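You operate a simulated robot arm through the tools that you are given. There is no shell and no other tool. Be economical: measure what you need, move in short steps, check, and stop when the job is done.

The job below is to be done with a simulated robot arm. You get a single attempt, and the scene is never put back.

Task
Drain the clear tank and refill it to the line.
Fine: Lift the basket out first and put it back last; shut the drain. Set down upright: small mesh basket.

The check looks at the end state, three seconds after you hand in, the way a careful person would. Anything else that was tipped, shoved, dropped, spilled or broken makes it a failure.

Robot
A 6-joint arm with a two-finger gripper, fixed in place. Base frame: the origin is at the foot of the arm, x ahead of it, y to its left, z up. Lengths are in m, angles in rad, forces in N, time in s.
Its first joint turns from -2.897 to 2.897 rad. Payload 2.45 kg.
The tool frame sits at the grasp point between the pads (the TCP): z along the fingers, y along the line on which they close. The tips reach 0.02 m beyond it. Largest opening 0.14 m; the body of the gripper starts 0.168 m behind the TCP.
Orientation is that of the tool frame in the base frame, as [roll, pitch, yaw] about the fixed x, y, z axes, in that order (R = Rz(yaw) Ry(pitch) Rx(roll)). With the fingers straight down and closing along the base's y, the tool's x points along the base's -x, its y along +y and its z along -z.

Tools
- The arm moves only by the tool play_rows. Its argument "targets" is a list of rows, each a list of 2 entries, a list of its own where there are three numbers: the shift along the tool's x, y, z in m, then the turn, a rotation vector about the tool's x, y, z in rad. In form: [[[dx, dy, dz], [ax, ay, az]], ...]. A call has 1 to 8 rows; each row shifts and turns the commanded pose from where the row before left it, along the tool's axes as they then stand. "hand" is the opening, from 0 (shut) to 1 (fully open), set as the call begins (left out, the last holds). Each row takes 0.2 s and may step no farther than 0.05 m and 0.15 rad from the row before; otherwise, or with a gripper value out of range, the whole call is refused. A pose out of reach is approached as far as the arm can. The call stops where the force on the tool passes 90 N (or 10 N more than at its start, if that is more) or the arm is blocked; 0.2 s more then pass. The fingers move at their own pace (about 0.045 m/s each) and stop on an object; they squeeze with about 36 N. The grip force told is the motor's: it shows also when the fingers shut on nothing. Time passes only in rows, and 0.2 s behind the last, so rows that do not move let the fingers close. It gives the time, the measured TCP pose, the force on the tool (base axes), the opening and the grip force at its end, in the units of the frame above (readings bear some noise), with the torque about the TCP (base axes, N m) and any sound that the robot's microphone picked up, and new pictures: "views" is both (left out), scene, wrist or none.
- Cameras (640 x 400 px; columns grow to the right, rows downward): "scene" is fixed at [0.0509, 0.6484, 1.627]; the picture's right is [-0.65, -0.76, 0.00], its down [-0.33, 0.28, -0.90] and it looks along [0.69, -0.59, -0.43] (base axes); focal length 366 px, centre (320, 200). "wrist" rides on the gripper at [0.078, 0.011, -0.209] in the tool frame; the picture's right is [-0.14, 0.99, 0.00], its down [-0.92, -0.13, -0.37] and it looks along [-0.36, -0.05, 0.93] (tool axes); focal length 280 px, centre (320, 200). There is no depth. A picture from a camera that has moved, and an enlarged one, comes with that camera's place and axes in the base frame and with its lens.
- inspect(camera, box): a new picture of the part [left, top, right, bottom] of that camera's present view, enlarged. The clock stands still meanwhile.
- close_job(): hands the job in; it is judged then, once.

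Go step by step. Nothing tells you positions but the pictures and the camera data: compare them with the known pose of the tool, close in by small moves and look again before you grip or let go. The budget is 120 turns and 200 pictures, counting those below and the enlarged ones. Unless the task says otherwise, let go and move clear before handing in, and close with one line.

The tools are called after "Call:" by a JSON object that holds its "name" and its "arguments". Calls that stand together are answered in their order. play_rows: Moves the arm, as the interface text tells. Its arguments: {"type":"object","properties":{"targets":{"type":"array"},"hand":{"type":"number"},"views":{"type":"string","enum":["both","scene","wrist","none"]}},"required":["targets"]} The other tools are called the same way: inspect (camera, box) takes an enlarged picture of a part of a camera's view; close_job () hands the job in.

At the start:

```text
t: 0.0
position: [0.5467, -0.1703, 1.2677]
orientation: [-3.141, 0.001, -3.14]
wrist_force: [-0.2, -0.3, 0.1]
moment: [-0.01, -0.03, -0.03]
width: 0.1399
grip_force: 0.1
```

scene: 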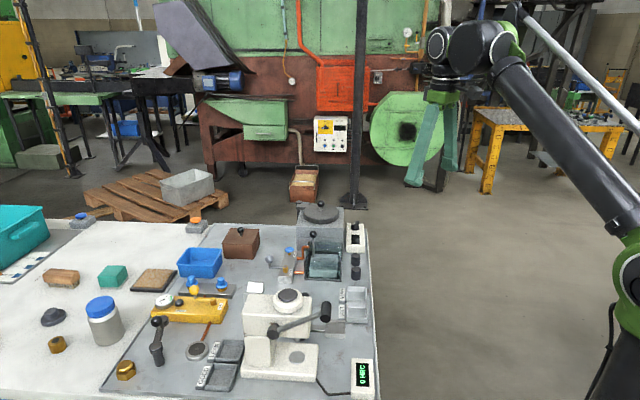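
wrist: 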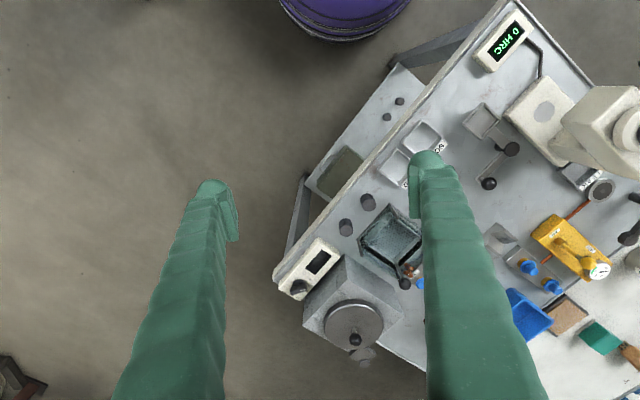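

I see a workbench with a clear tank, a control box and various devices; I'll enlarge the tank area first.

Call:
{"name": "inspect", "arguments": {"camera": "scene", "box": [220, 180, 400, 300]}}

Call:
{"name": "inspect", "arguments": {"camera": "wrist", "box": [270, 100, 470, 380]}}

Call:
{"name": "inspect", "arguments": {"camera": "scene", "box": [80, 230, 390, 400]}}

```text
3.33 times, centred on (310, 240) of scene
camera zoom: at [0.0509, 0.6484, 1.627], right [-0.65, -0.76, 0.0], down [-0.33, 0.28, -0.9], along [0.69, -0.59, -0.43], focal length 1220 px, centre (353, 67)
```

zoom: 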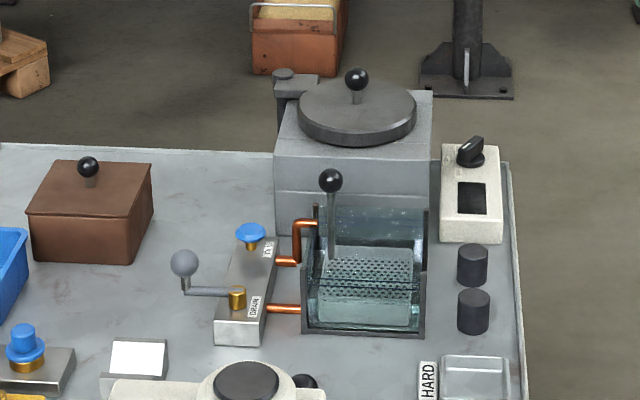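

```text
1.43 times, centred on (370, 240) of wrist
camera zoom: at [0.4702, -0.1586, 1.4783], right [0.14, 0.99, 0.0], down [0.92, -0.13, 0.37], along [0.37, -0.05, -0.93], focal length 401 px, centre (249, 143)
```

zoom: 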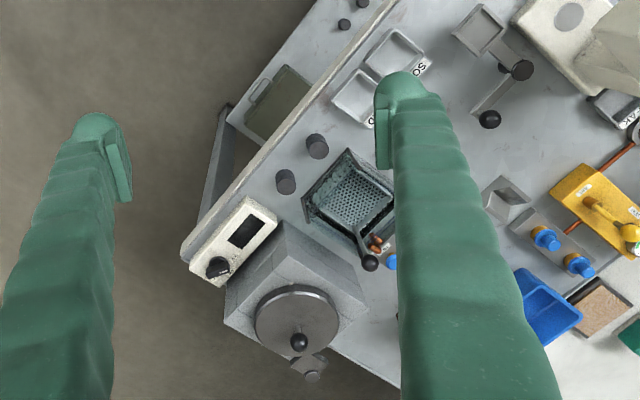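

```text
2.06 times, centred on (235, 315) of scene
camera zoom: at [0.0509, 0.6484, 1.627], right [-0.65, -0.76, 0.0], down [-0.33, 0.28, -0.9], along [0.69, -0.59, -0.43], focal length 756 px, centre (496, -37)
```

zoom: 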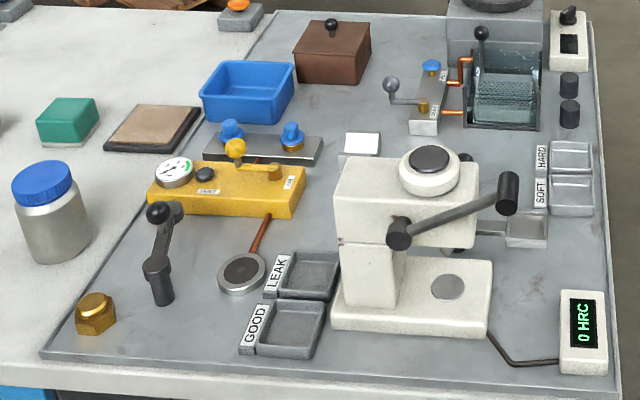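

The tank sits at about (0.85, -0.06), and its basket's handle knob is near (0.88, -0.03, 0.99). I'll move above it to see it better.

Call:
{"name": "play_rows", "arguments": {"targets": [[[-0.034, 0.0233, 0.0117], [0, 0, 0]], [[-0.034, 0.0233, 0.0117], [0, 0, 0]], [[-0.034, 0.0233, 0.0117], [0, 0, 0]], [[-0.034, 0.0233, 0.0117], [0, 0, 0]], [[-0.034, 0.0233, 0.0117], [0, 0, 0]], [[0, 0, 0], [0, 0, 0]]], "views": "both"}}

```text
t: 1.4
position: [0.7143, -0.0521, 1.2099]
orientation: [3.141, 0.002, -3.139]
wrist_force: [0.0, 0.5, 0.0]
moment: [0.01, -0.02, 0.0]
width: 0.1402
grip_force: 0.1
camera wrist: at [0.638, -0.0411, 1.4188], right [0.14, 0.99, 0.0], down [0.92, -0.13, 0.37], along [0.37, -0.05, -0.93], focal length 280 px, centre (320, 200)
```

scene: 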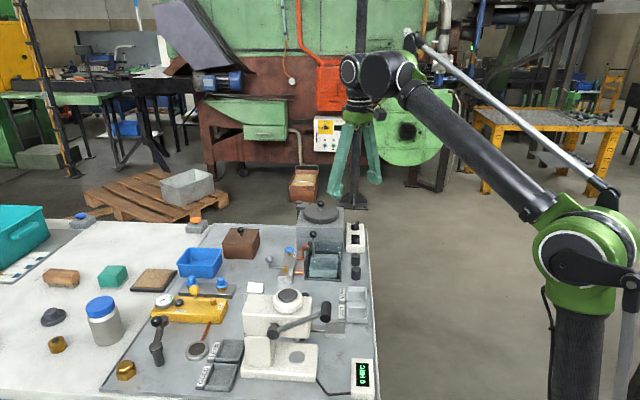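
wrist: 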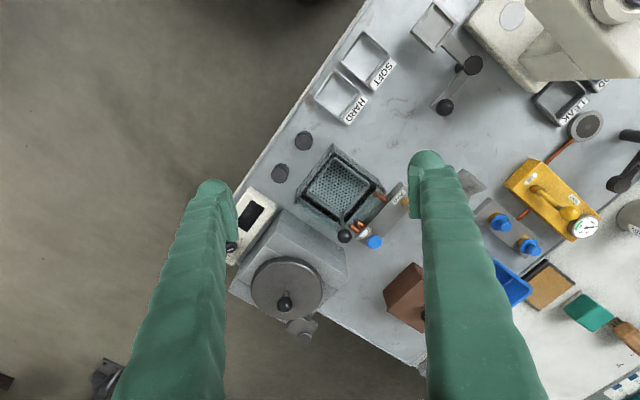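

Call:
{"name": "inspect", "arguments": {"camera": "wrist", "box": [260, 130, 420, 270]}}

Call:
{"name": "inspect", "arguments": {"camera": "scene", "box": [260, 220, 360, 290]}}

```text
2.86 times, centred on (340, 200) of wrist
camera zoom: at [0.638, -0.0411, 1.4188], right [0.14, 0.99, 0.0], down [0.92, -0.13, 0.37], along [0.37, -0.05, -0.93], focal length 801 px, centre (263, 200)
```

zoom: 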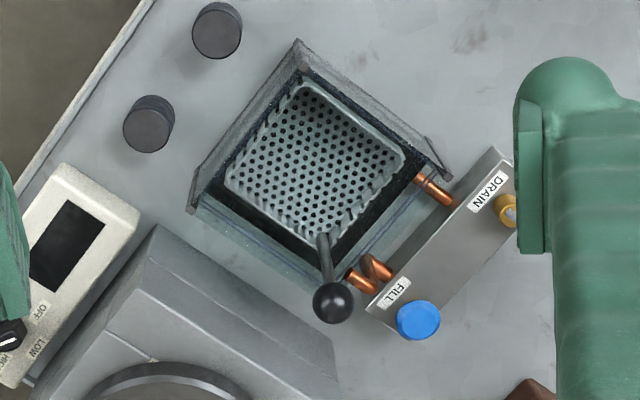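

```text
5.71 times, centred on (310, 255) of scene
camera zoom: at [0.0509, 0.6484, 1.627], right [-0.65, -0.76, 0.0], down [-0.33, 0.28, -0.9], along [0.69, -0.59, -0.43], focal length 2092 px, centre (377, -114)
```

zoom: 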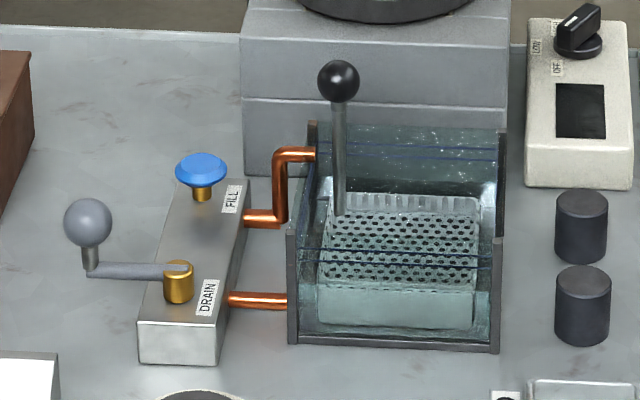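

The basket knob is at about (0.881, -0.032, 0.990), the FILL knob at (0.94, 0.03, 0.925), and the DRAIN crank near (0.87, 0.10, 0.915). I'll move nearer and line the hand up with the tank, which sits at about 45°.

Call:
{"name": "play_rows", "arguments": {"targets": [[[-0.04, 0.0173, 0.02], [0, 0, 0]], [[-0.04, 0.0173, 0.02], [0, 0, 0]], [[-0.04, 0.0173, 0.02], [0, 0, 0]], [[0, 0, 0], [0, 0, 0.15]], [[0, 0, 0], [0, 0, 0.15]], [[0, 0, 0], [0, 0, 0.15]], [[0, 0, 0], [0, 0, 0.15]], [[0, 0, 0], [0, 0, 0.15]]], "views": "wrist"}}

```text
t: 3.2
position: [0.8389, -0.001, 1.1496]
orientation: [3.14, 0.001, 2.391]
wrist_force: [0.3, -0.3, 0.2]
moment: [0.0, 0.02, 0.01]
width: 0.1399
grip_force: 0.1
camera wrist: at [0.7887, 0.0607, 1.3601], right [0.78, 0.63, 0.0], down [0.59, -0.72, 0.37], along [0.23, -0.29, -0.93], focal length 280 px, centre (320, 200)
```

wrist: 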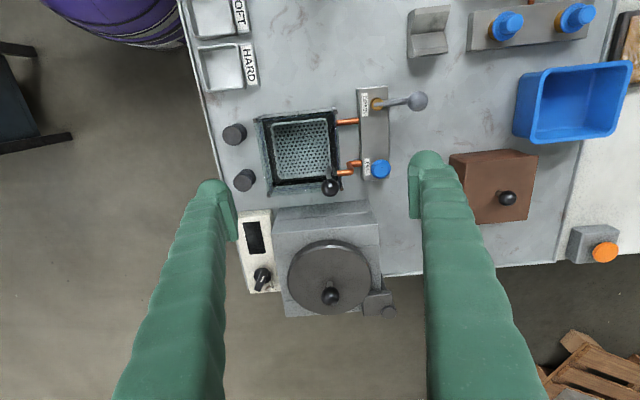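

Call:
{"name": "inspect", "arguments": {"camera": "wrist", "box": [215, 70, 455, 220]}}

```text
2.67 times, centred on (335, 145) of wrist
camera zoom: at [0.7887, 0.0607, 1.3601], right [0.78, 0.63, 0.0], down [0.59, -0.72, 0.37], along [0.23, -0.29, -0.93], focal length 748 px, centre (280, 347)
```

zoom: 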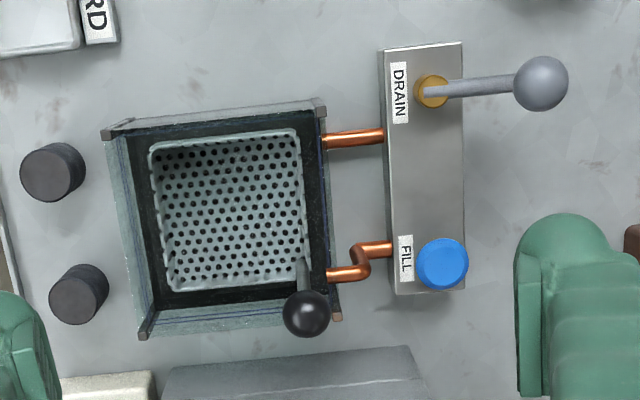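

Drain pivot is about (0.869, 0.096) with its ball at (0.903, 0.132, 0.95), and the tank is at 45°. Next I'll come down over the basket knob with the fingers partly closed.

Call:
{"name": "play_rows", "arguments": {"hand": 0.45, "targets": [[[-0.017, 0.0019, 0.02], [0, 0, 0]], [[-0.017, 0.0019, 0.02], [0, 0, 0]], [[-0.0169, 0.0019, 0.02], [0, 0, 0]], [[0, 0, 0.02], [0, 0, 0.035]], [[0, 0, 0.01], [0, 0, 0]], [[0, 0, 0], [0, 0, 0]]], "views": "both"}}

Call:
{"name": "inspect", "arguments": {"camera": "wrist", "box": [200, 60, 440, 210]}}

Call:
{"name": "inspect", "arguments": {"camera": "scene", "box": [250, 180, 370, 290]}}

```text
t: 4.6
position: [0.8799, -0.0307, 1.0607]
orientation: [3.14, 0.0, 2.357]
wrist_force: [-0.6, 0.3, -0.5]
moment: [0.0, -0.03, 0.0]
width: 0.0629
grip_force: 0.1
camera wrist: at [0.833, 0.0325, 1.2708], right [0.8, 0.6, 0.0], down [0.56, -0.74, 0.37], along [0.22, -0.29, -0.93], focal length 280 px, centre (320, 200)
```

scene: 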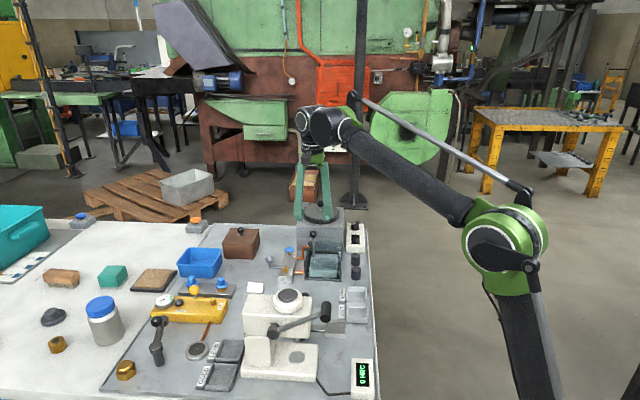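
wrist: 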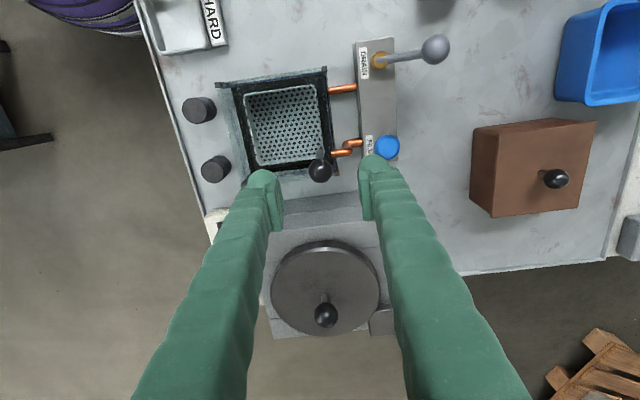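

```text
2.67 times, centred on (320, 135) of wrist
camera zoom: at [0.833, 0.0325, 1.2708], right [0.8, 0.6, 0.0], down [0.56, -0.74, 0.37], along [0.22, -0.29, -0.93], focal length 748 px, centre (320, 373)
```

zoom: 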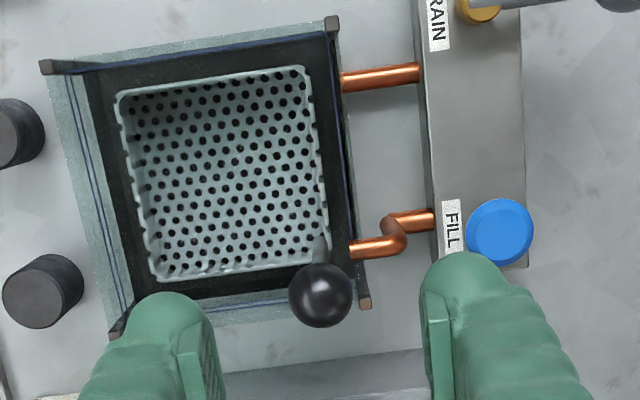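

```text
3.64 times, centred on (310, 235) of scene
camera zoom: at [0.0509, 0.6484, 1.627], right [-0.65, -0.76, 0.0], down [-0.33, 0.28, -0.9], along [0.69, -0.59, -0.43], focal length 1331 px, centre (356, 73)
```

zoom: 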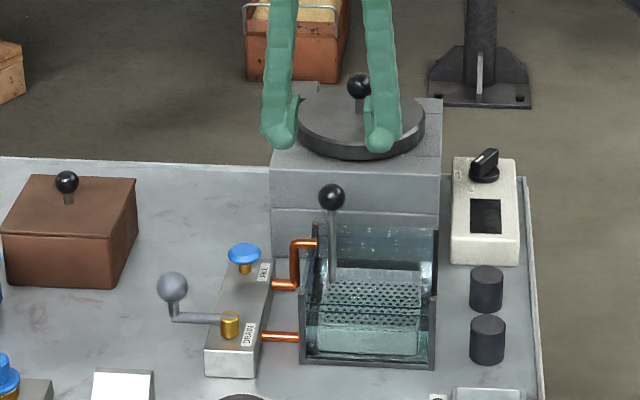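

Aligned with the knob, so I'll go down and grip it.

Call:
{"name": "play_rows", "arguments": {"targets": [[[0, 0.001, 0.03], [0, 0, 0]], [[0, 0, 0.025], [0, 0, 0]], [[0, 0, 0.017], [0, 0, 0]], [[0, 0, 0], [0, 0, 0]]], "views": "both"}}

Call:
{"name": "inspect", "arguments": {"camera": "scene", "box": [270, 200, 370, 290]}}

```text
t: 5.6
position: [0.8794, -0.0302, 0.9884]
orientation: [3.141, 0.0, 2.356]
wrist_force: [0.9, -0.9, -0.4]
moment: [0.0, 0.01, -0.01]
width: 0.063
grip_force: 0.1
camera wrist: at [0.833, 0.0331, 1.1972], right [0.8, 0.6, 0.0], down [0.56, -0.74, 0.37], along [0.22, -0.29, -0.93], focal length 280 px, centre (320, 200)
```

scene: 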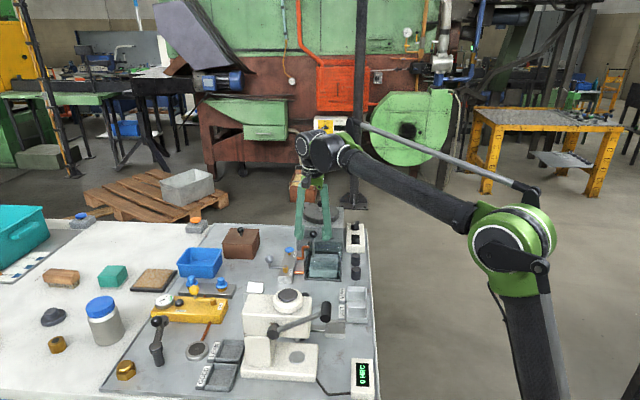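
wrist: 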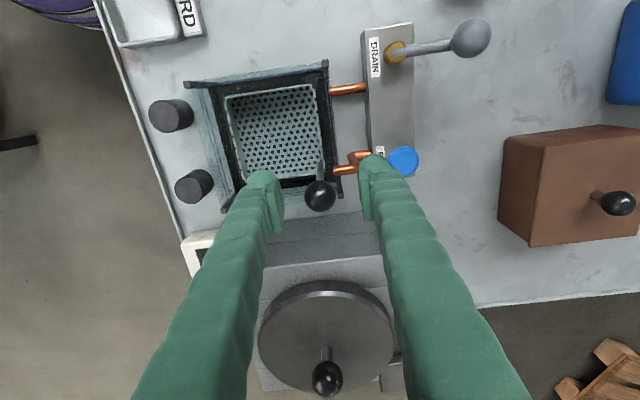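

```text
4.44 times, centred on (320, 245) of scene
camera zoom: at [0.0509, 0.6484, 1.627], right [-0.65, -0.76, 0.0], down [-0.33, 0.28, -0.9], along [0.69, -0.59, -0.43], focal length 1627 px, centre (320, 0)
```

zoom: 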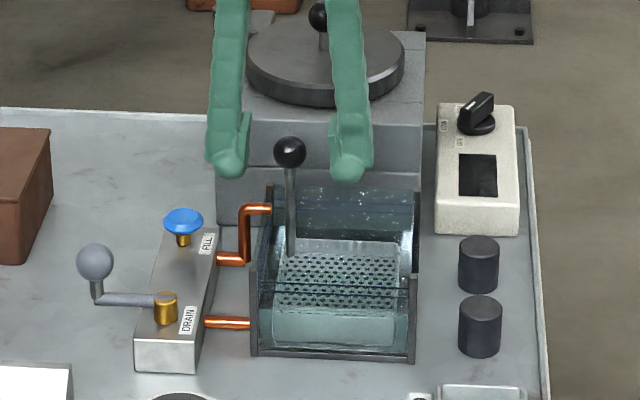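

Call:
{"name": "play_rows", "arguments": {"hand": 0, "targets": [[[0.001, 0.0015, 0], [0, 0, 0]], [[0, 0, 0], [0, 0, 0]], [[0, 0, 0], [0, 0, 0]], [[0, 0, 0], [0, 0, 0]], [[0, 0, 0], [0, 0, 0]]], "views": "none"}}

```text
t: 6.8
position: [0.88, -0.0285, 0.9868]
orientation: [3.141, 0.0, 2.358]
wrist_force: [0.1, 0.0, -0.2]
moment: [-0.01, -0.01, -0.02]
width: 0.0222
grip_force: 35.7
```

The knob is gripped at 22 mm wide. I'll lift slowly straight up.

Call:
{"name": "play_rows", "arguments": {"targets": [[[0, 0, -0.01], [0, 0, 0]], [[0, 0, -0.015], [0, 0, 0]], [[0, 0, -0.02], [0, 0, 0]], [[0, 0, -0.02], [0, 0, 0]], [[0, 0, -0.02], [0, 0, 0]], [[0, 0, -0.02], [0, 0, 0]]], "views": "both"}}

Call:
{"name": "inspect", "arguments": {"camera": "scene", "box": [270, 180, 370, 290]}}

```text
t: 8.2
position: [0.8791, -0.0295, 1.0933]
orientation: [3.141, 0.001, 2.357]
wrist_force: [0.1, -0.4, -2.0]
moment: [0.03, -0.03, -0.04]
width: 0.0219
grip_force: 36.1
camera wrist: at [0.8331, 0.0339, 1.3025], right [0.8, 0.6, 0.0], down [0.56, -0.74, 0.37], along [0.22, -0.29, -0.93], focal length 280 px, centre (320, 200)
```

scene: 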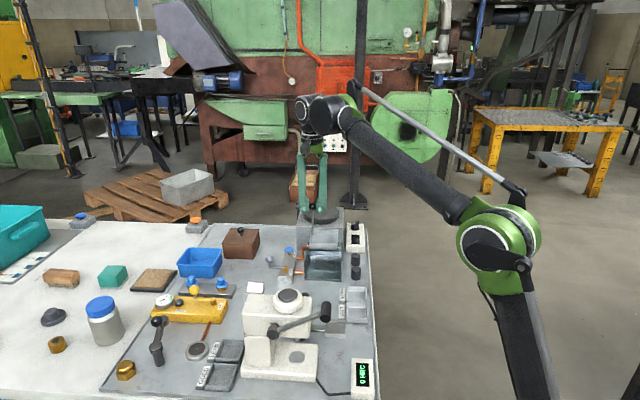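
wrist: 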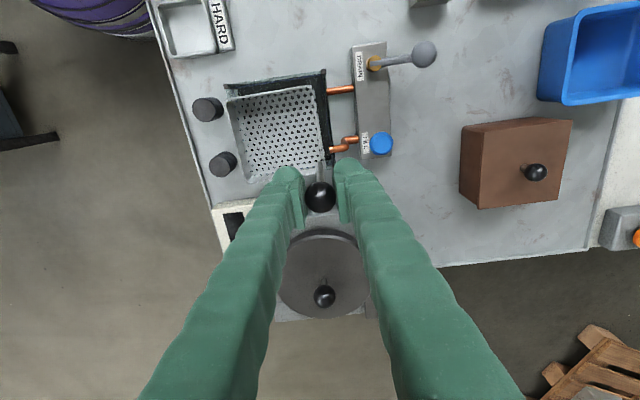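

```text
3.64 times, centred on (320, 235) of scene
camera zoom: at [0.0509, 0.6484, 1.627], right [-0.65, -0.76, 0.0], down [-0.33, 0.28, -0.9], along [0.69, -0.59, -0.43], focal length 1331 px, centre (320, 73)
```

zoom: 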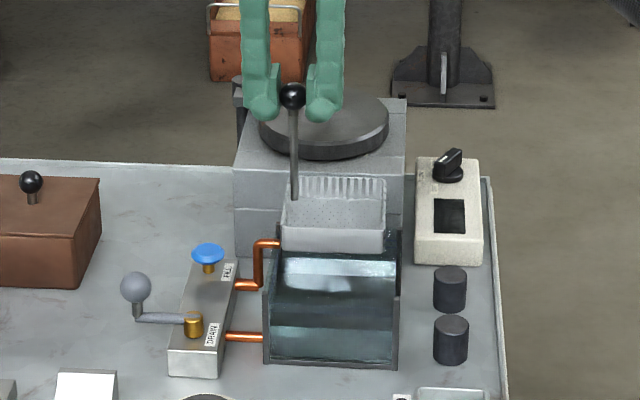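

The basket hangs level from the gripper. I'll raise it more and carry it to the bare bench between the tank and the trays.

Call:
{"name": "play_rows", "arguments": {"targets": [[[0, 0, -0.03], [0, 0, 0]], [[0, 0, -0.03], [0, 0, 0]], [[0.025, 0.004, 0], [0, 0, 0]], [[0.035, 0.006, 0], [0, 0, 0]], [[0.035, 0.006, 0], [0, 0, 0]], [[0.03, 0.006, 0], [0, 0, 0]], [[0.016, 0.003, 0], [0, 0, 0]], [[0, 0, 0], [0, 0, 0]]], "views": "both"}}

Call:
{"name": "inspect", "arguments": {"camera": "scene", "box": [230, 180, 370, 320]}}

```text
t: 10.0
position: [0.7965, 0.0893, 1.1531]
orientation: [3.139, -0.001, 2.358]
wrist_force: [-0.9, -0.9, -0.8]
moment: [0.01, -0.03, 0.0]
width: 0.0217
grip_force: 35.9
camera wrist: at [0.7502, 0.1522, 1.3633], right [0.8, 0.6, 0.0], down [0.56, -0.74, 0.37], along [0.22, -0.29, -0.93], focal length 280 px, centre (320, 200)
```

scene: 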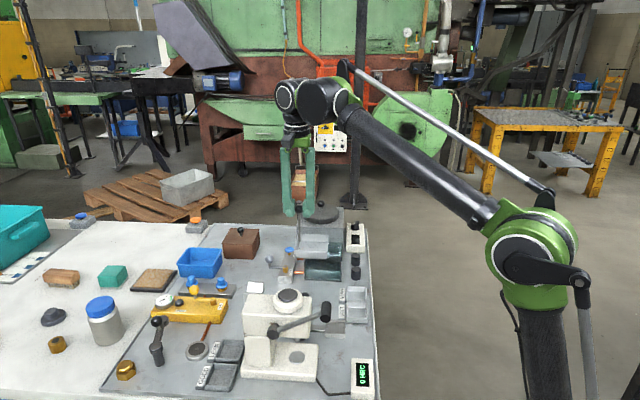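
wrist: 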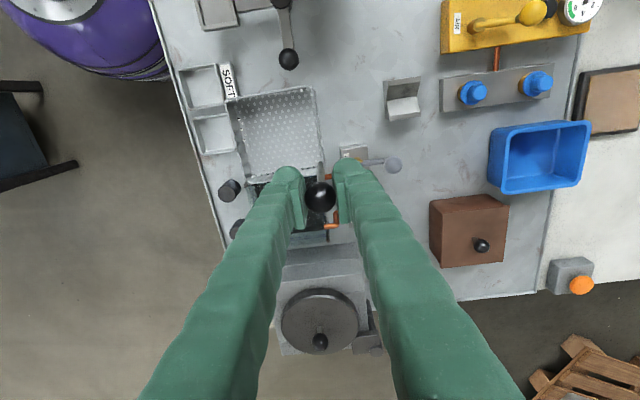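

```text
2.86 times, centred on (300, 250) of scene
camera zoom: at [0.0509, 0.6484, 1.627], right [-0.65, -0.76, 0.0], down [-0.33, 0.28, -0.9], along [0.69, -0.59, -0.43], focal length 1046 px, centre (377, 57)
```

zoom: 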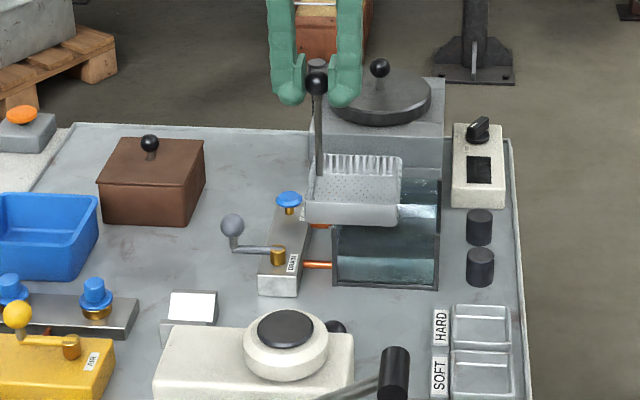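

The basket is over the free spot. The tester's lever ball is close, so I'll shift 15 mm back toward the tank and lower part-way.

Call:
{"name": "play_rows", "arguments": {"targets": [[[-0.015, 0, 0.02], [0, 0, 0]], [[0, 0, 0.035], [0, 0, 0]], [[0, 0, 0.035], [0, 0, 0]], [[0, 0, 0.035], [0, 0, 0]], [[0, 0, 0.02], [0, 0, 0]], [[0, 0, 0], [0, 0, 0]]], "views": "both"}}

Call:
{"name": "inspect", "arguments": {"camera": "scene", "box": [240, 220, 360, 330]}}

```text
t: 11.4
position: [0.8096, 0.0788, 1.0061]
orientation: [3.14, 0.001, 2.357]
wrist_force: [0.8, 0.2, -0.9]
moment: [0.02, -0.07, 0.05]
width: 0.0218
grip_force: 35.6
camera wrist: at [0.7626, 0.1414, 1.2167], right [0.8, 0.6, 0.0], down [0.56, -0.74, 0.37], along [0.22, -0.29, -0.93], focal length 280 px, centre (320, 200)
```

scene: 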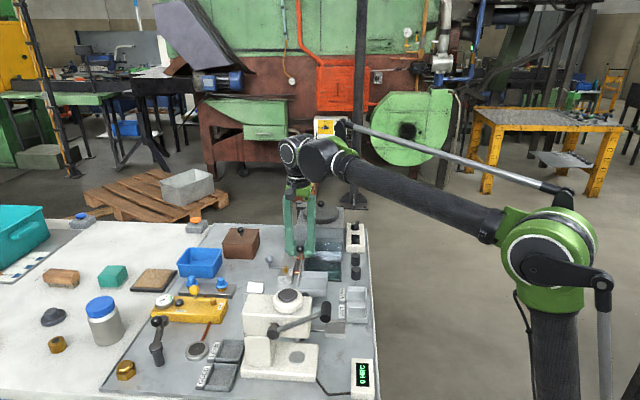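
wrist: 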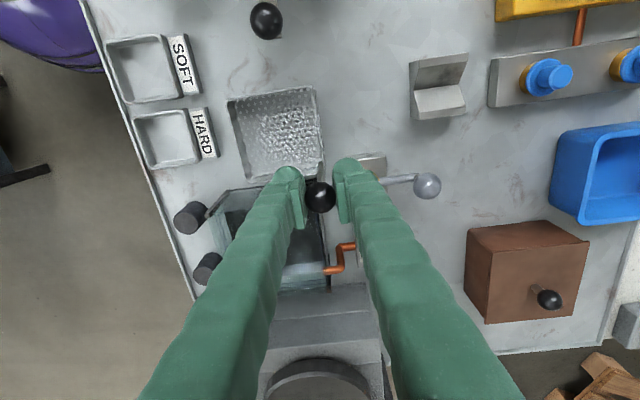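

```text
3.64 times, centred on (300, 275) of scene
camera zoom: at [0.0509, 0.6484, 1.627], right [-0.65, -0.76, 0.0], down [-0.33, 0.28, -0.9], along [0.69, -0.59, -0.43], focal length 1331 px, centre (393, -73)
```

zoom: 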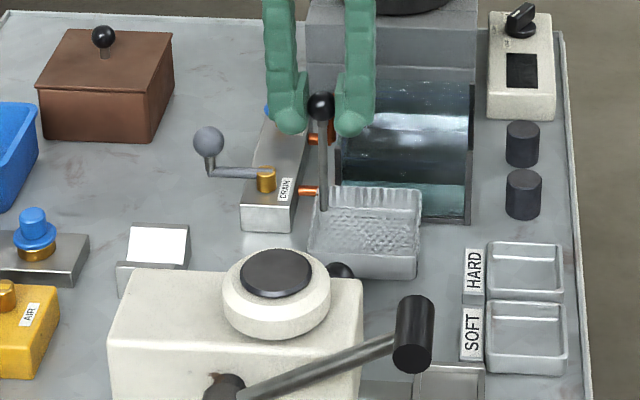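

Call:
{"name": "play_rows", "arguments": {"targets": [[[0, 0, 0.008], [0, 0, 0]], [[0, 0, 0.006], [0, 0, 0]], [[0, 0, 0.004], [0, 0, 0]], [[0, 0, 0], [0, 0, 0]]], "views": "scene"}}

Call:
{"name": "inspect", "arguments": {"camera": "scene", "box": [280, 230, 350, 300]}}

```text
t: 12.4
position: [0.8076, 0.0772, 0.9903]
orientation: [3.14, 0.0, 2.358]
wrist_force: [1.2, -0.5, -2.1]
moment: [-0.03, -0.02, 0.02]
width: 0.0217
grip_force: 35.8
```

scene: 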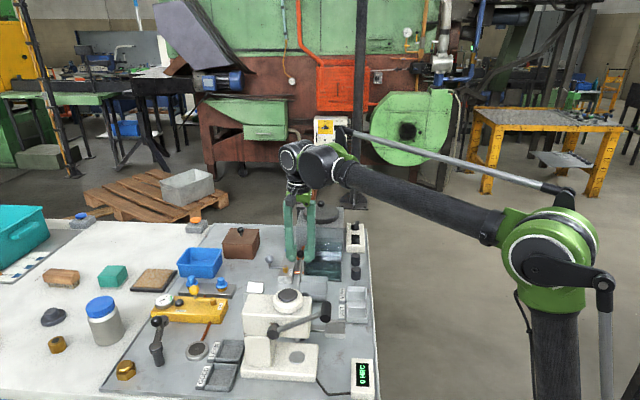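

```text
5.71 times, centred on (315, 265) of scene
camera zoom: at [0.0509, 0.6484, 1.627], right [-0.65, -0.76, 0.0], down [-0.33, 0.28, -0.9], along [0.69, -0.59, -0.43], focal length 2092 px, centre (349, -171)
```

zoom: 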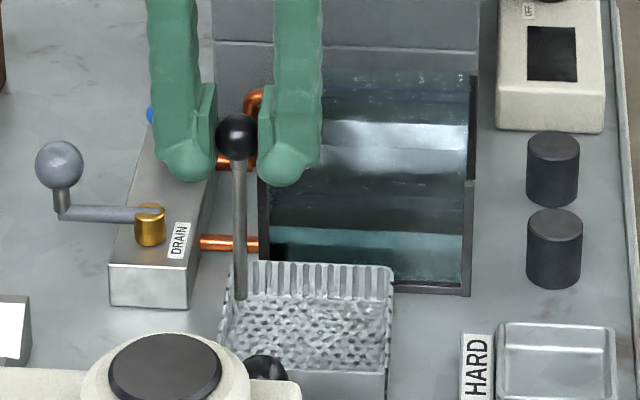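

Call:
{"name": "play_rows", "arguments": {"targets": [[[0, 0, 0.004], [0, 0, 0]], [[0, 0, 0.003], [0, 0, 0]], [[0, 0, 0], [0, 0, 0]]], "views": "none"}}

```text
t: 13.2
position: [0.8094, 0.0783, 0.9816]
orientation: [3.141, -0.002, 2.357]
wrist_force: [0.3, -0.4, -1.2]
moment: [0.01, -0.06, -0.01]
width: 0.0215
grip_force: 35.7
```

Call:
{"name": "play_rows", "arguments": {"targets": [[[0, 0, 0.003], [0, 0, 0]], [[0, 0, 0.002], [0, 0, 0]], [[0, 0, 0], [0, 0, 0]]], "views": "none"}}

```text
t: 14.0
position: [0.8083, 0.0775, 0.9795]
orientation: [3.141, 0.002, 2.357]
wrist_force: [8.6, 0.8, 24.8]
moment: [-0.09, -0.09, 0.06]
width: 0.0211
grip_force: 36.0
```

The basket touched the bench with the knob at z≈0.979. I'll relieve the pressure a little, then release.

Call:
{"name": "play_rows", "arguments": {"targets": [[[0, 0, -0.002], [0, 0, 0]], [[0, 0, 0], [0, 0, 0]]], "views": "none"}}

Call:
{"name": "play_rows", "arguments": {"hand": 0.36, "targets": [[[0, 0, 0], [0, 0, 0]], [[0, 0, 0], [0, 0, 0]], [[0, 0, 0], [0, 0, 0]], [[0, 0, -0.02], [0, 0, 0]], [[0, 0, -0.03], [0, 0, 0]], [[0, 0, -0.04], [0, 0, 0]], [[0, 0, 0], [0, 0, 0]]], "views": "both"}}

Call:
{"name": "inspect", "arguments": {"camera": "scene", "box": [260, 210, 360, 300]}}

Call:
{"name": "inspect", "arguments": {"camera": "wrist", "box": [160, 20, 480, 240]}}

```text
t: 14.6
position: [0.8099, 0.0785, 0.9796]
orientation: [-3.141, 0.0, 2.358]
wrist_force: [0.0, -0.2, -1.8]
moment: [0.03, -0.03, -0.02]
width: 0.0213
grip_force: 35.6
```

```text
t: 16.2
position: [0.8078, 0.0783, 1.0696]
orientation: [3.14, -0.002, 2.357]
wrist_force: [0.1, 0.2, 0.4]
moment: [0.01, 0.03, 0.03]
width: 0.0502
grip_force: 0.1
camera wrist: at [0.7617, 0.1407, 1.2794], right [0.8, 0.6, 0.0], down [0.56, -0.74, 0.37], along [0.22, -0.29, -0.93], focal length 280 px, centre (320, 200)
```

scene: 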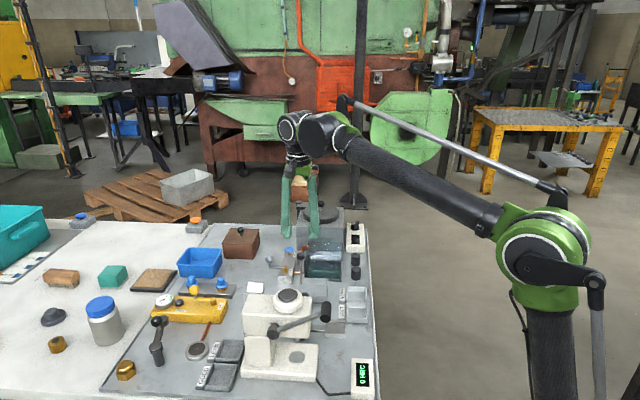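
wrist: 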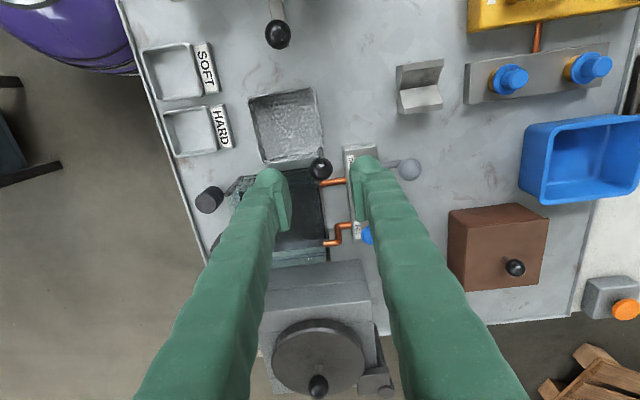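

```text
4.44 times, centred on (310, 255) of scene
camera zoom: at [0.0509, 0.6484, 1.627], right [-0.65, -0.76, 0.0], down [-0.33, 0.28, -0.9], along [0.69, -0.59, -0.43], focal length 1627 px, centre (364, -44)
```

zoom: 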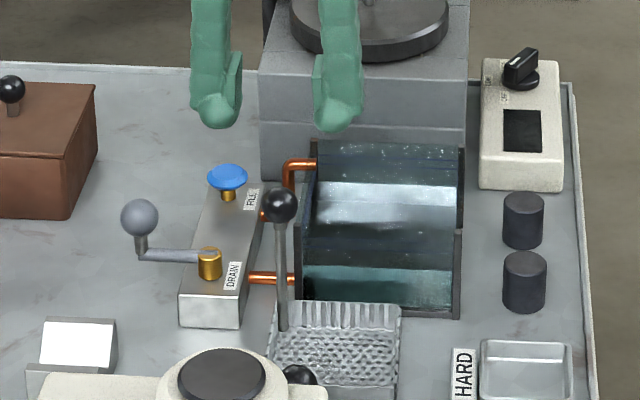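

```text
1.82 times, centred on (320, 130) of wrist
camera zoom: at [0.7617, 0.1407, 1.2794], right [0.8, 0.6, 0.0], down [0.56, -0.74, 0.37], along [0.22, -0.29, -0.93], focal length 510 px, centre (320, 327)
```

zoom: 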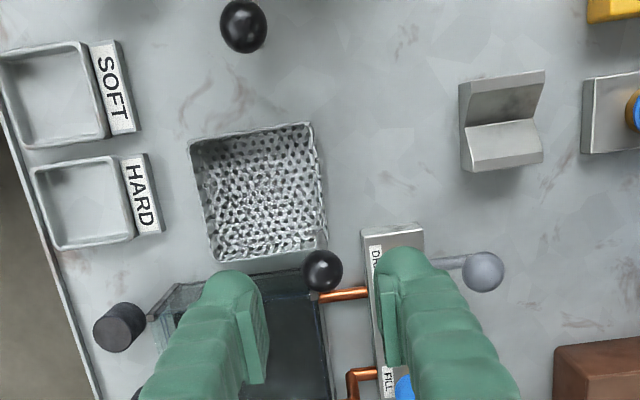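

The basket stands upright on the bench. Next is the drain: I'll turn the hand 90° so it closes along the lever's tangent, and hover over the lever's ball.

Call:
{"name": "play_rows", "arguments": {"targets": [[[-0.0095, 0.035, 0], [0, 0, 0]], [[-0.0095, 0.035, 0], [0, 0, 0]], [[-0.009, 0.035, 0], [0, 0, 0]], [[0, 0, 0], [0, 0, -0.15]], [[0, 0, 0], [0, 0, -0.15]], [[0, 0, 0], [0, 0, -0.15]], [[0, 0, 0], [0, 0, -0.15]], [[0, 0, 0], [0, 0, -0.15]]], "views": "none"}}

Call:
{"name": "play_rows", "arguments": {"hand": 0.4, "targets": [[[0, 0, 0], [0, 0, -0.15]], [[0, 0, 0], [0, 0, -0.15]], [[0, 0, 0], [0, 0, -0.15]], [[0, 0, 0], [0, 0, -0.15]], [[0, 0, 0], [0, 0, -0.15]], [[0, 0, 0], [0, 0, -0.07]], [[0, 0, 0], [0, 0, 0]]], "views": "wrist"}}

Call:
{"name": "inspect", "arguments": {"camera": "wrist", "box": [200, 60, 440, 260]}}

```text
t: 18.0
position: [0.9008, 0.1316, 1.07]
orientation: [-3.141, 0.002, 3.111]
wrist_force: [0.2, 0.3, 0.8]
moment: [-0.02, 0.04, -0.01]
width: 0.0503
grip_force: 0.2
```

```text
t: 19.6
position: [0.9017, 0.1314, 1.0708]
orientation: [-3.141, 0.001, -2.355]
wrist_force: [0.7, 0.0, -0.3]
moment: [0.02, 0.0, 0.0]
width: 0.0559
grip_force: 0.1
camera wrist: at [0.8404, 0.0852, 1.2803], right [-0.6, 0.8, 0.0], down [0.74, 0.56, 0.37], along [0.29, 0.22, -0.93], focal length 280 px, centre (320, 200)
```

wrist: 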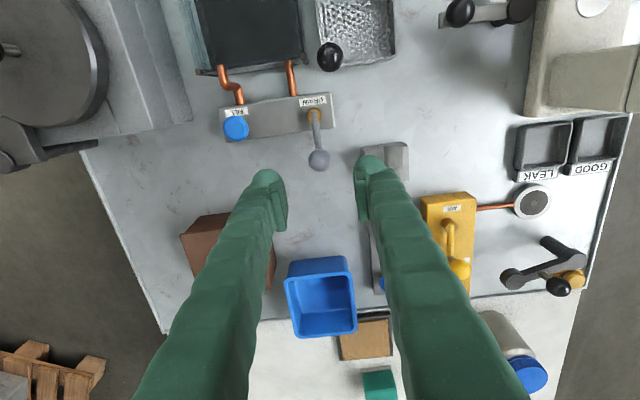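

```text
2.00 times, centred on (320, 160) of wrist
camera zoom: at [0.8404, 0.0852, 1.2803], right [-0.6, 0.8, 0.0], down [0.74, 0.56, 0.37], along [0.29, 0.22, -0.93], focal length 561 px, centre (320, 280)
```

zoom: 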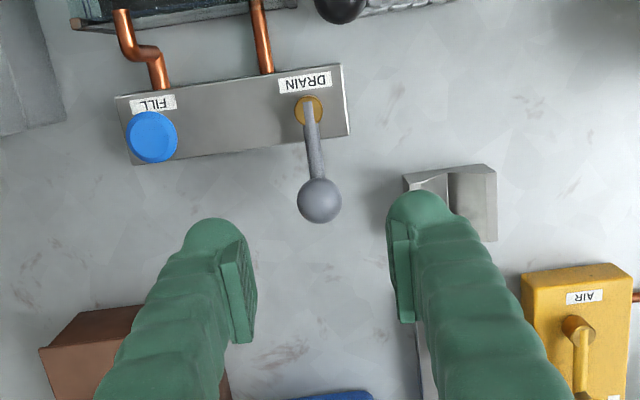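

The ball is right under the TCP, so I'll descend and grip it.

Call:
{"name": "play_rows", "arguments": {"targets": [[[0, 0, 0.04], [0, 0, 0]], [[0, 0, 0.04], [0, 0, 0]], [[0, 0, 0.025], [0, 0, 0]], [[0, 0, 0.013], [0, 0, 0]], [[0, 0, 0], [0, 0, 0]]], "views": "both"}}

Call:
{"name": "inspect", "arguments": {"camera": "scene", "box": [240, 220, 360, 300]}}

```text
t: 20.8
position: [0.9016, 0.1347, 0.952]
orientation: [3.141, 0.003, -2.355]
wrist_force: [-0.5, -0.1, -0.7]
moment: [0.0, 0.0, 0.01]
width: 0.0559
grip_force: 0.1
camera wrist: at [0.8411, 0.0867, 1.1615], right [-0.6, 0.8, 0.0], down [0.74, 0.56, 0.37], along [0.29, 0.22, -0.93], focal length 280 px, centre (320, 200)
```

scene: 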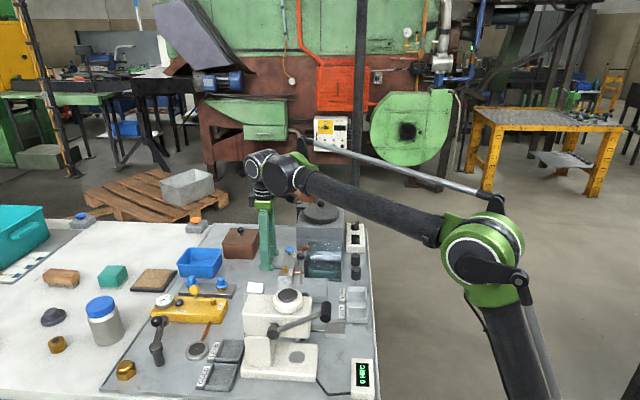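
wrist: 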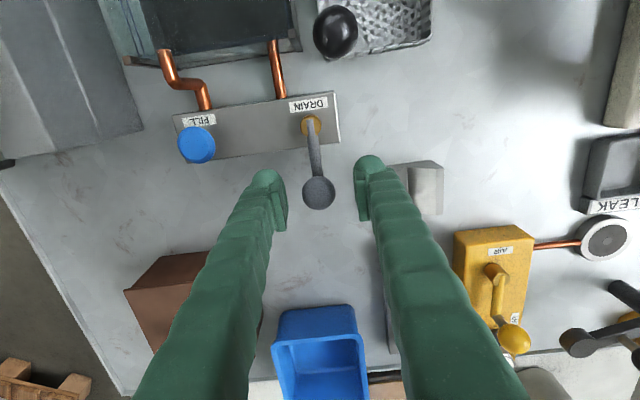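

```text
5.00 times, centred on (300, 260) of scene
camera zoom: at [0.0509, 0.6484, 1.627], right [-0.65, -0.76, 0.0], down [-0.33, 0.28, -0.9], along [0.69, -0.59, -0.43], focal length 1830 px, centre (420, -100)
```

zoom: 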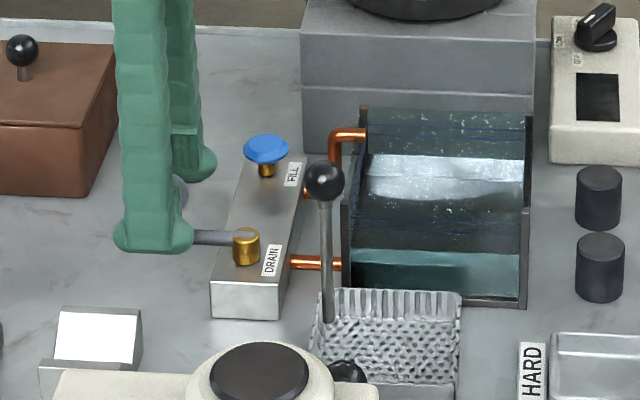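

Call:
{"name": "play_rows", "arguments": {"hand": 0, "targets": [[[0, 0, 0], [0, 0, 0]], [[0, 0, 0], [0, 0, 0]], [[0, 0, 0], [0, 0, 0]], [[0, 0, 0], [0, 0, 0]]], "views": "none"}}

Call:
{"name": "play_rows", "arguments": {"targets": [[[0, -0.003, 0], [0, 0, 0]], [[0, -0.003, 0], [0, 0, 0]], [[0, 0, 0], [0, 0, 0]]], "views": "none"}}

```text
t: 21.8
position: [0.9026, 0.1343, 0.9521]
orientation: [-3.141, 0.001, -2.356]
wrist_force: [-0.4, 0.2, -0.5]
moment: [-0.02, 0.03, -0.03]
width: 0.0256
grip_force: 44.9
```

```text
t: 22.6
position: [0.905, 0.1324, 0.9519]
orientation: [3.141, 0.0, -2.355]
wrist_force: [-46.4, 36.4, -37.0]
moment: [-0.58, 0.78, -0.23]
width: 0.026
grip_force: 45.1
```

Turning toward FILL is blocked, so I'll try the other direction.

Call:
{"name": "play_rows", "arguments": {"targets": [[[0, 0.006, 0], [0, 0, 0]], [[0, 0, 0], [0, 0, 0]]], "views": "none"}}

Call:
{"name": "play_rows", "arguments": {"targets": [[[0, 0.004, 0], [0, 0, 0]], [[0, 0.003, 0], [0, 0, 0]], [[0, 0, 0], [0, 0, 0]]], "views": "none"}}

```text
t: 23.2
position: [0.9041, 0.1325, 0.9521]
orientation: [-3.139, 0.0, -2.358]
wrist_force: [-5.5, 26.3, -22.6]
moment: [0.56, -0.53, 0.27]
width: 0.0256
grip_force: 44.6
```

```text
t: 24.0
position: [0.8976, 0.1358, 0.9513]
orientation: [-3.139, 0.001, -2.358]
wrist_force: [11.2, -3.9, -13.3]
moment: [0.01, -0.23, 0.52]
width: 0.0257
grip_force: 45.3
```

It moves the other way. I'll follow the lever's arc in small steps.

Call:
{"name": "play_rows", "arguments": {"targets": [[[0.0008, 0.0075, 0], [0, 0, -0.15]], [[0.0008, 0.0075, 0], [0, 0, -0.15]], [[0, 0, 0], [0, 0, 0]]], "views": "scene"}}

Call:
{"name": "inspect", "arguments": {"camera": "scene", "box": [240, 220, 360, 300]}}

```text
t: 24.8
position: [0.8851, 0.1417, 0.9516]
orientation: [-3.14, -0.002, -2.056]
wrist_force: [-11.5, -32.3, -27.3]
moment: [-0.61, 0.34, -0.01]
width: 0.0255
grip_force: 44.7
```

scene: 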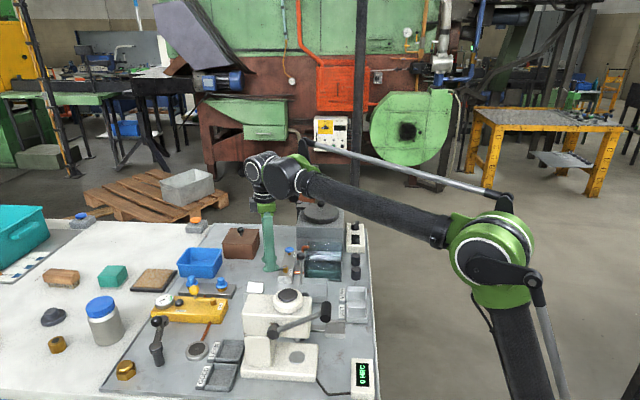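

```text
5.00 times, centred on (300, 260) of scene
camera zoom: at [0.0509, 0.6484, 1.627], right [-0.65, -0.76, 0.0], down [-0.33, 0.28, -0.9], along [0.69, -0.59, -0.43], focal length 1830 px, centre (420, -100)
```

zoom: 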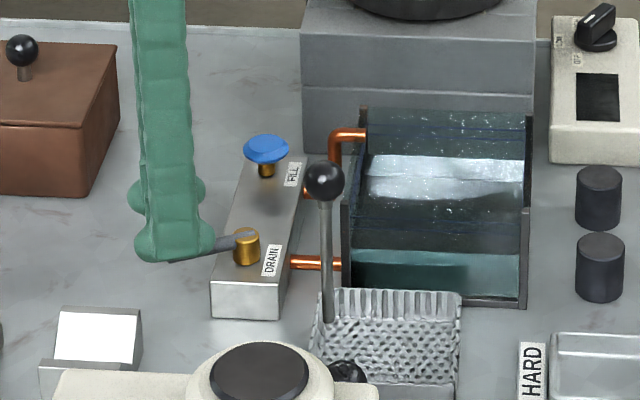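

Call:
{"name": "play_rows", "arguments": {"targets": [[[0.003, 0.0, 0.002], [0, 0, 0]], [[0.0012, 0.0075, 0], [0, 0, -0.15]], [[0.0012, 0.0075, 0], [0, 0, -0.15]], [[0, 0, 0], [0, 0, 0]]], "views": "none"}}

```text
t: 25.8
position: [0.8672, 0.1471, 0.9499]
orientation: [-3.141, 0.001, -1.754]
wrist_force: [-0.3, -12.7, 7.3]
moment: [-0.02, -0.01, -0.01]
width: 0.025
grip_force: 44.8
```

Call:
{"name": "play_rows", "arguments": {"targets": [[[0.002, 0.0075, 0], [0, 0, -0.15]], [[0.0017, 0.0075, 0], [0, 0, -0.15]], [[0.0017, 0.0075, 0], [0, 0, -0.15]], [[0, 0, 0], [0, 0, 0]]], "views": "both"}}

Call:
{"name": "inspect", "arguments": {"camera": "scene", "box": [240, 220, 360, 300]}}

```text
t: 26.8
position: [0.8474, 0.1427, 0.949]
orientation: [3.141, 0.001, -1.305]
wrist_force: [0.4, -9.9, -14.6]
moment: [-0.13, -0.03, -0.17]
width: 0.0247
grip_force: 44.8
camera wrist: at [0.8587, 0.0648, 1.1598], right [-0.99, -0.13, 0.0], down [-0.12, 0.92, 0.37], along [-0.05, 0.37, -0.93], focal length 280 px, centre (320, 200)
```

scene: 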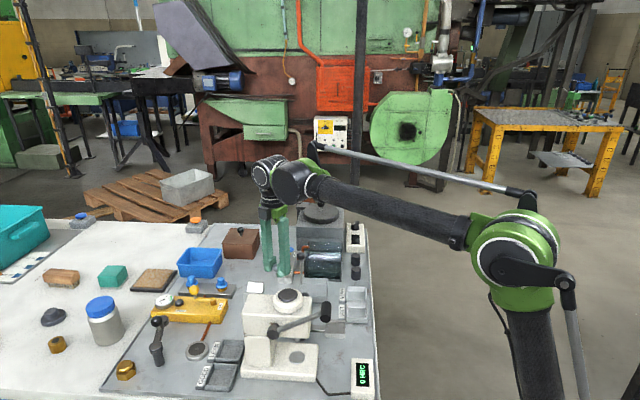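
wrist: 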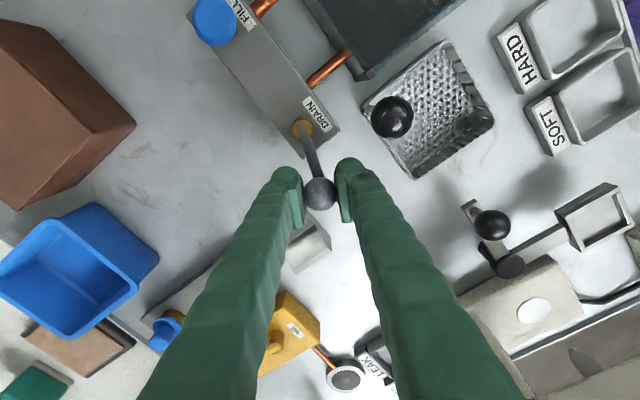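

```text
5.00 times, centred on (300, 260) of scene
camera zoom: at [0.0509, 0.6484, 1.627], right [-0.65, -0.76, 0.0], down [-0.33, 0.28, -0.9], along [0.69, -0.59, -0.43], focal length 1830 px, centre (420, -100)
```

zoom: 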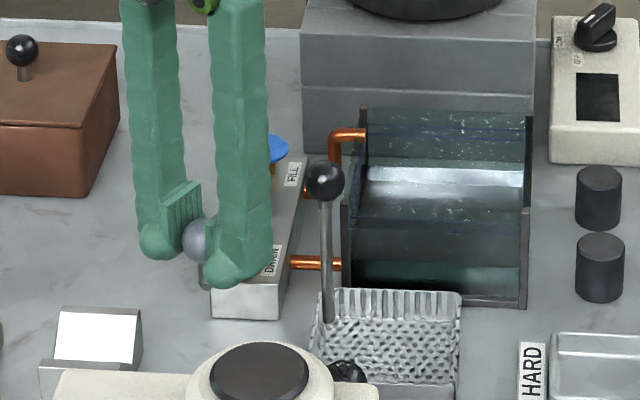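

The lever is most of the way round and the water level appears to be dropping. I'll finish the turn.

Call:
{"name": "play_rows", "arguments": {"targets": [[[0.0017, 0.0075, 0], [0, 0, -0.15]], [[0.0017, 0.0075, 0], [0, 0, -0.15]], [[0, 0, 0], [0, 0, 0]]], "views": "none"}}

Call:
{"name": "play_rows", "arguments": {"targets": [[[0.001, 0.004, 0], [0, 0, -0.08]], [[0, 0, 0], [0, 0, 0]]], "views": "wrist"}}

Call:
{"name": "inspect", "arguments": {"camera": "scene", "box": [240, 220, 360, 300]}}

```text
t: 27.6
position: [0.8351, 0.1344, 0.9494]
orientation: [-3.14, 0.0, -1.006]
wrist_force: [15.0, -6.2, -12.9]
moment: [-0.14, -0.21, 0.36]
width: 0.0246
grip_force: 44.6
```

```text
t: 28.2
position: [0.8326, 0.1327, 0.9502]
orientation: [-3.14, 0.001, -0.926]
wrist_force: [32.5, 2.4, -2.3]
moment: [0.05, -0.29, -0.08]
width: 0.025
grip_force: 44.7
camera wrist: at [0.8721, 0.0639, 1.1596], right [-0.87, -0.49, 0.0], down [-0.45, 0.81, 0.37], along [-0.18, 0.32, -0.93], focal length 280 px, centre (320, 200)
```

wrist: 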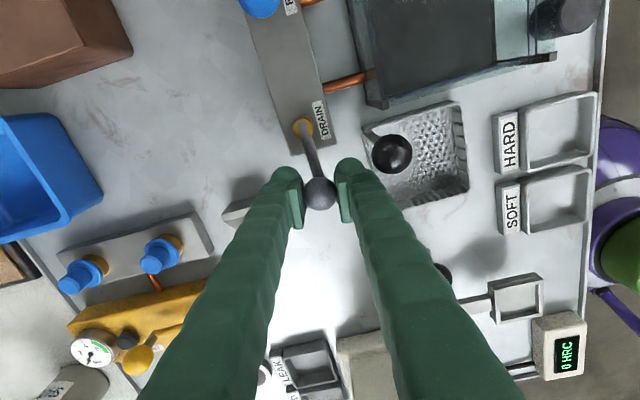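

```text
5.00 times, centred on (300, 260) of scene
camera zoom: at [0.0509, 0.6484, 1.627], right [-0.65, -0.76, 0.0], down [-0.33, 0.28, -0.9], along [0.69, -0.59, -0.43], focal length 1830 px, centre (420, -100)
```

zoom: 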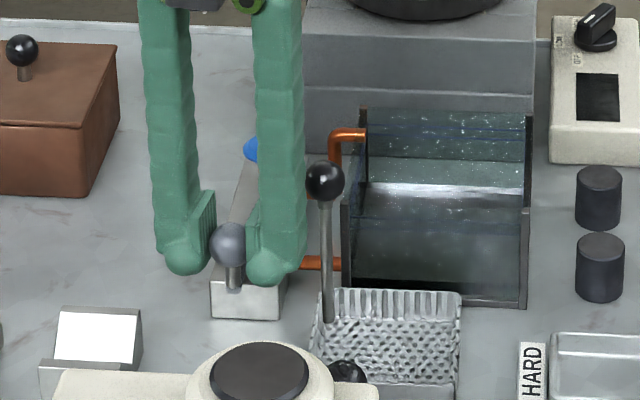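

The drain is open and the tank is draining. I'll keep hold of the lever and wait.

Call:
{"name": "play_rows", "arguments": {"targets": [[[0, -0.002, 0], [0, 0, 0]], [[0, 0, 0], [0, 0, 0]], [[0, 0, 0], [0, 0, 0]], [[0, 0, 0], [0, 0, 0]], [[0, 0, 0], [0, 0, 0]], [[0, 0, 0], [0, 0, 0]], [[0, 0, 0], [0, 0, 0]], [[0, 0, 0], [0, 0, 0]]], "views": "none"}}

Call:
{"name": "inspect", "arguments": {"camera": "scene", "box": [290, 230, 350, 290]}}

Call:
{"name": "play_rows", "arguments": {"targets": [[[0, 0, 0], [0, 0, 0]], [[0, 0, 0], [0, 0, 0]], [[0, 0, 0], [0, 0, 0]], [[0, 0, 0], [0, 0, 0]], [[0, 0, 0], [0, 0, 0]], [[0, 0, 0], [0, 0, 0]], [[0, 0, 0], [0, 0, 0]], [[0, 0, 0], [0, 0, 0]]], "views": "none"}}

Call:
{"name": "play_rows", "arguments": {"targets": [[[0, 0, 0], [0, 0, 0]], [[0, 0, 0], [0, 0, 0]], [[0, 0, 0], [0, 0, 0]], [[0, 0, 0], [0, 0, 0]], [[0, 0, 0], [0, 0, 0]], [[0, 0, 0], [0, 0, 0]], [[0, 0, 0], [0, 0, 0]], [[0, 0, 0], [0, 0, 0]]], "views": "none"}}

Call:
{"name": "inspect", "arguments": {"camera": "scene", "box": [290, 230, 350, 290]}}

Call:
{"name": "inspect", "arguments": {"camera": "wrist", "box": [320, 0, 600, 140]}}

```text
t: 30.0
position: [0.8334, 0.1338, 0.9498]
orientation: [3.141, -0.001, -0.926]
wrist_force: [10.6, 0.9, -20.5]
moment: [0.0, -0.02, -0.12]
width: 0.0248
grip_force: 45.2
```

```text
6.67 times, centred on (320, 260) of scene
camera zoom: at [0.0509, 0.6484, 1.627], right [-0.65, -0.76, 0.0], down [-0.33, 0.28, -0.9], along [0.69, -0.59, -0.43], focal length 2440 px, centre (320, -200)
```

zoom: 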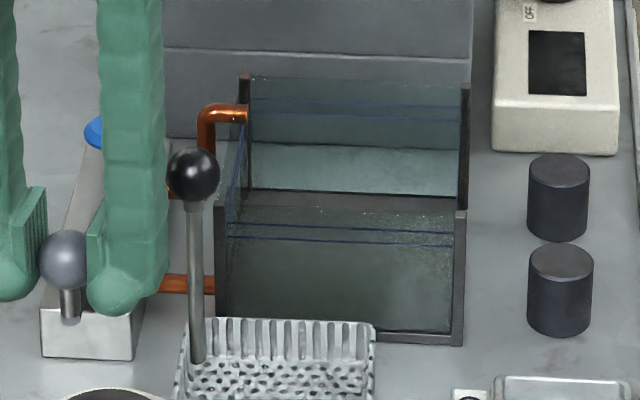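

```text
t: 31.8
position: [0.8335, 0.1332, 0.9498]
orientation: [-3.141, 0.0, -0.927]
wrist_force: [4.2, 2.4, -27.9]
moment: [0.04, 0.01, -0.05]
width: 0.0248
grip_force: 44.9
```

```text
t: 33.6
position: [0.8327, 0.1344, 0.95]
orientation: [3.141, -0.003, -0.927]
wrist_force: [0.9, 4.0, -29.6]
moment: [0.05, 0.0, 0.01]
width: 0.025
grip_force: 44.9
```

```text
6.67 times, centred on (320, 260) of scene
camera zoom: at [0.0509, 0.6484, 1.627], right [-0.65, -0.76, 0.0], down [-0.33, 0.28, -0.9], along [0.69, -0.59, -0.43], focal length 2440 px, centre (320, -200)
```

zoom: 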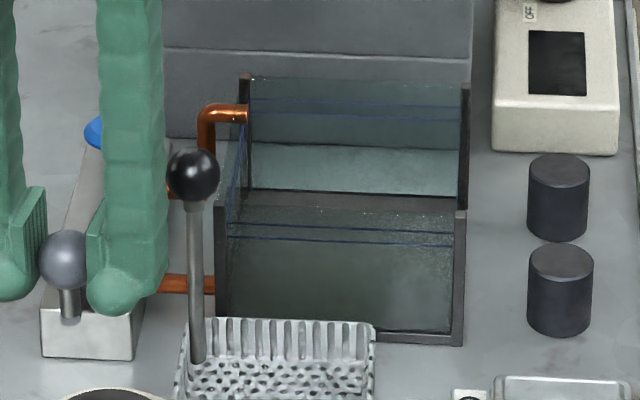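

```text
2.29 times, centred on (460, 70) of wrist
camera zoom: at [0.8727, 0.0645, 1.1595], right [-0.87, -0.48, 0.0], down [-0.45, 0.81, 0.37], along [-0.18, 0.32, -0.93], focal length 641 px, centre (0, 497)
```

zoom: 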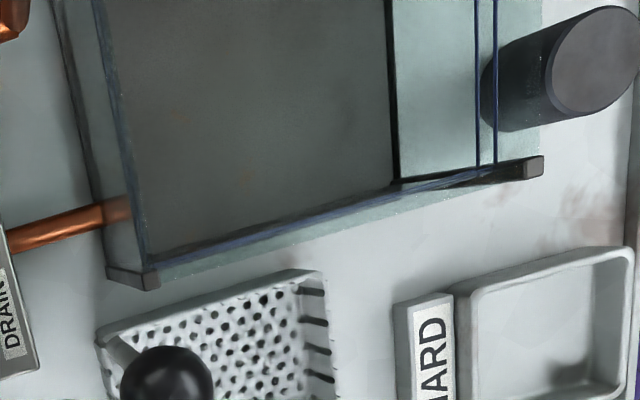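

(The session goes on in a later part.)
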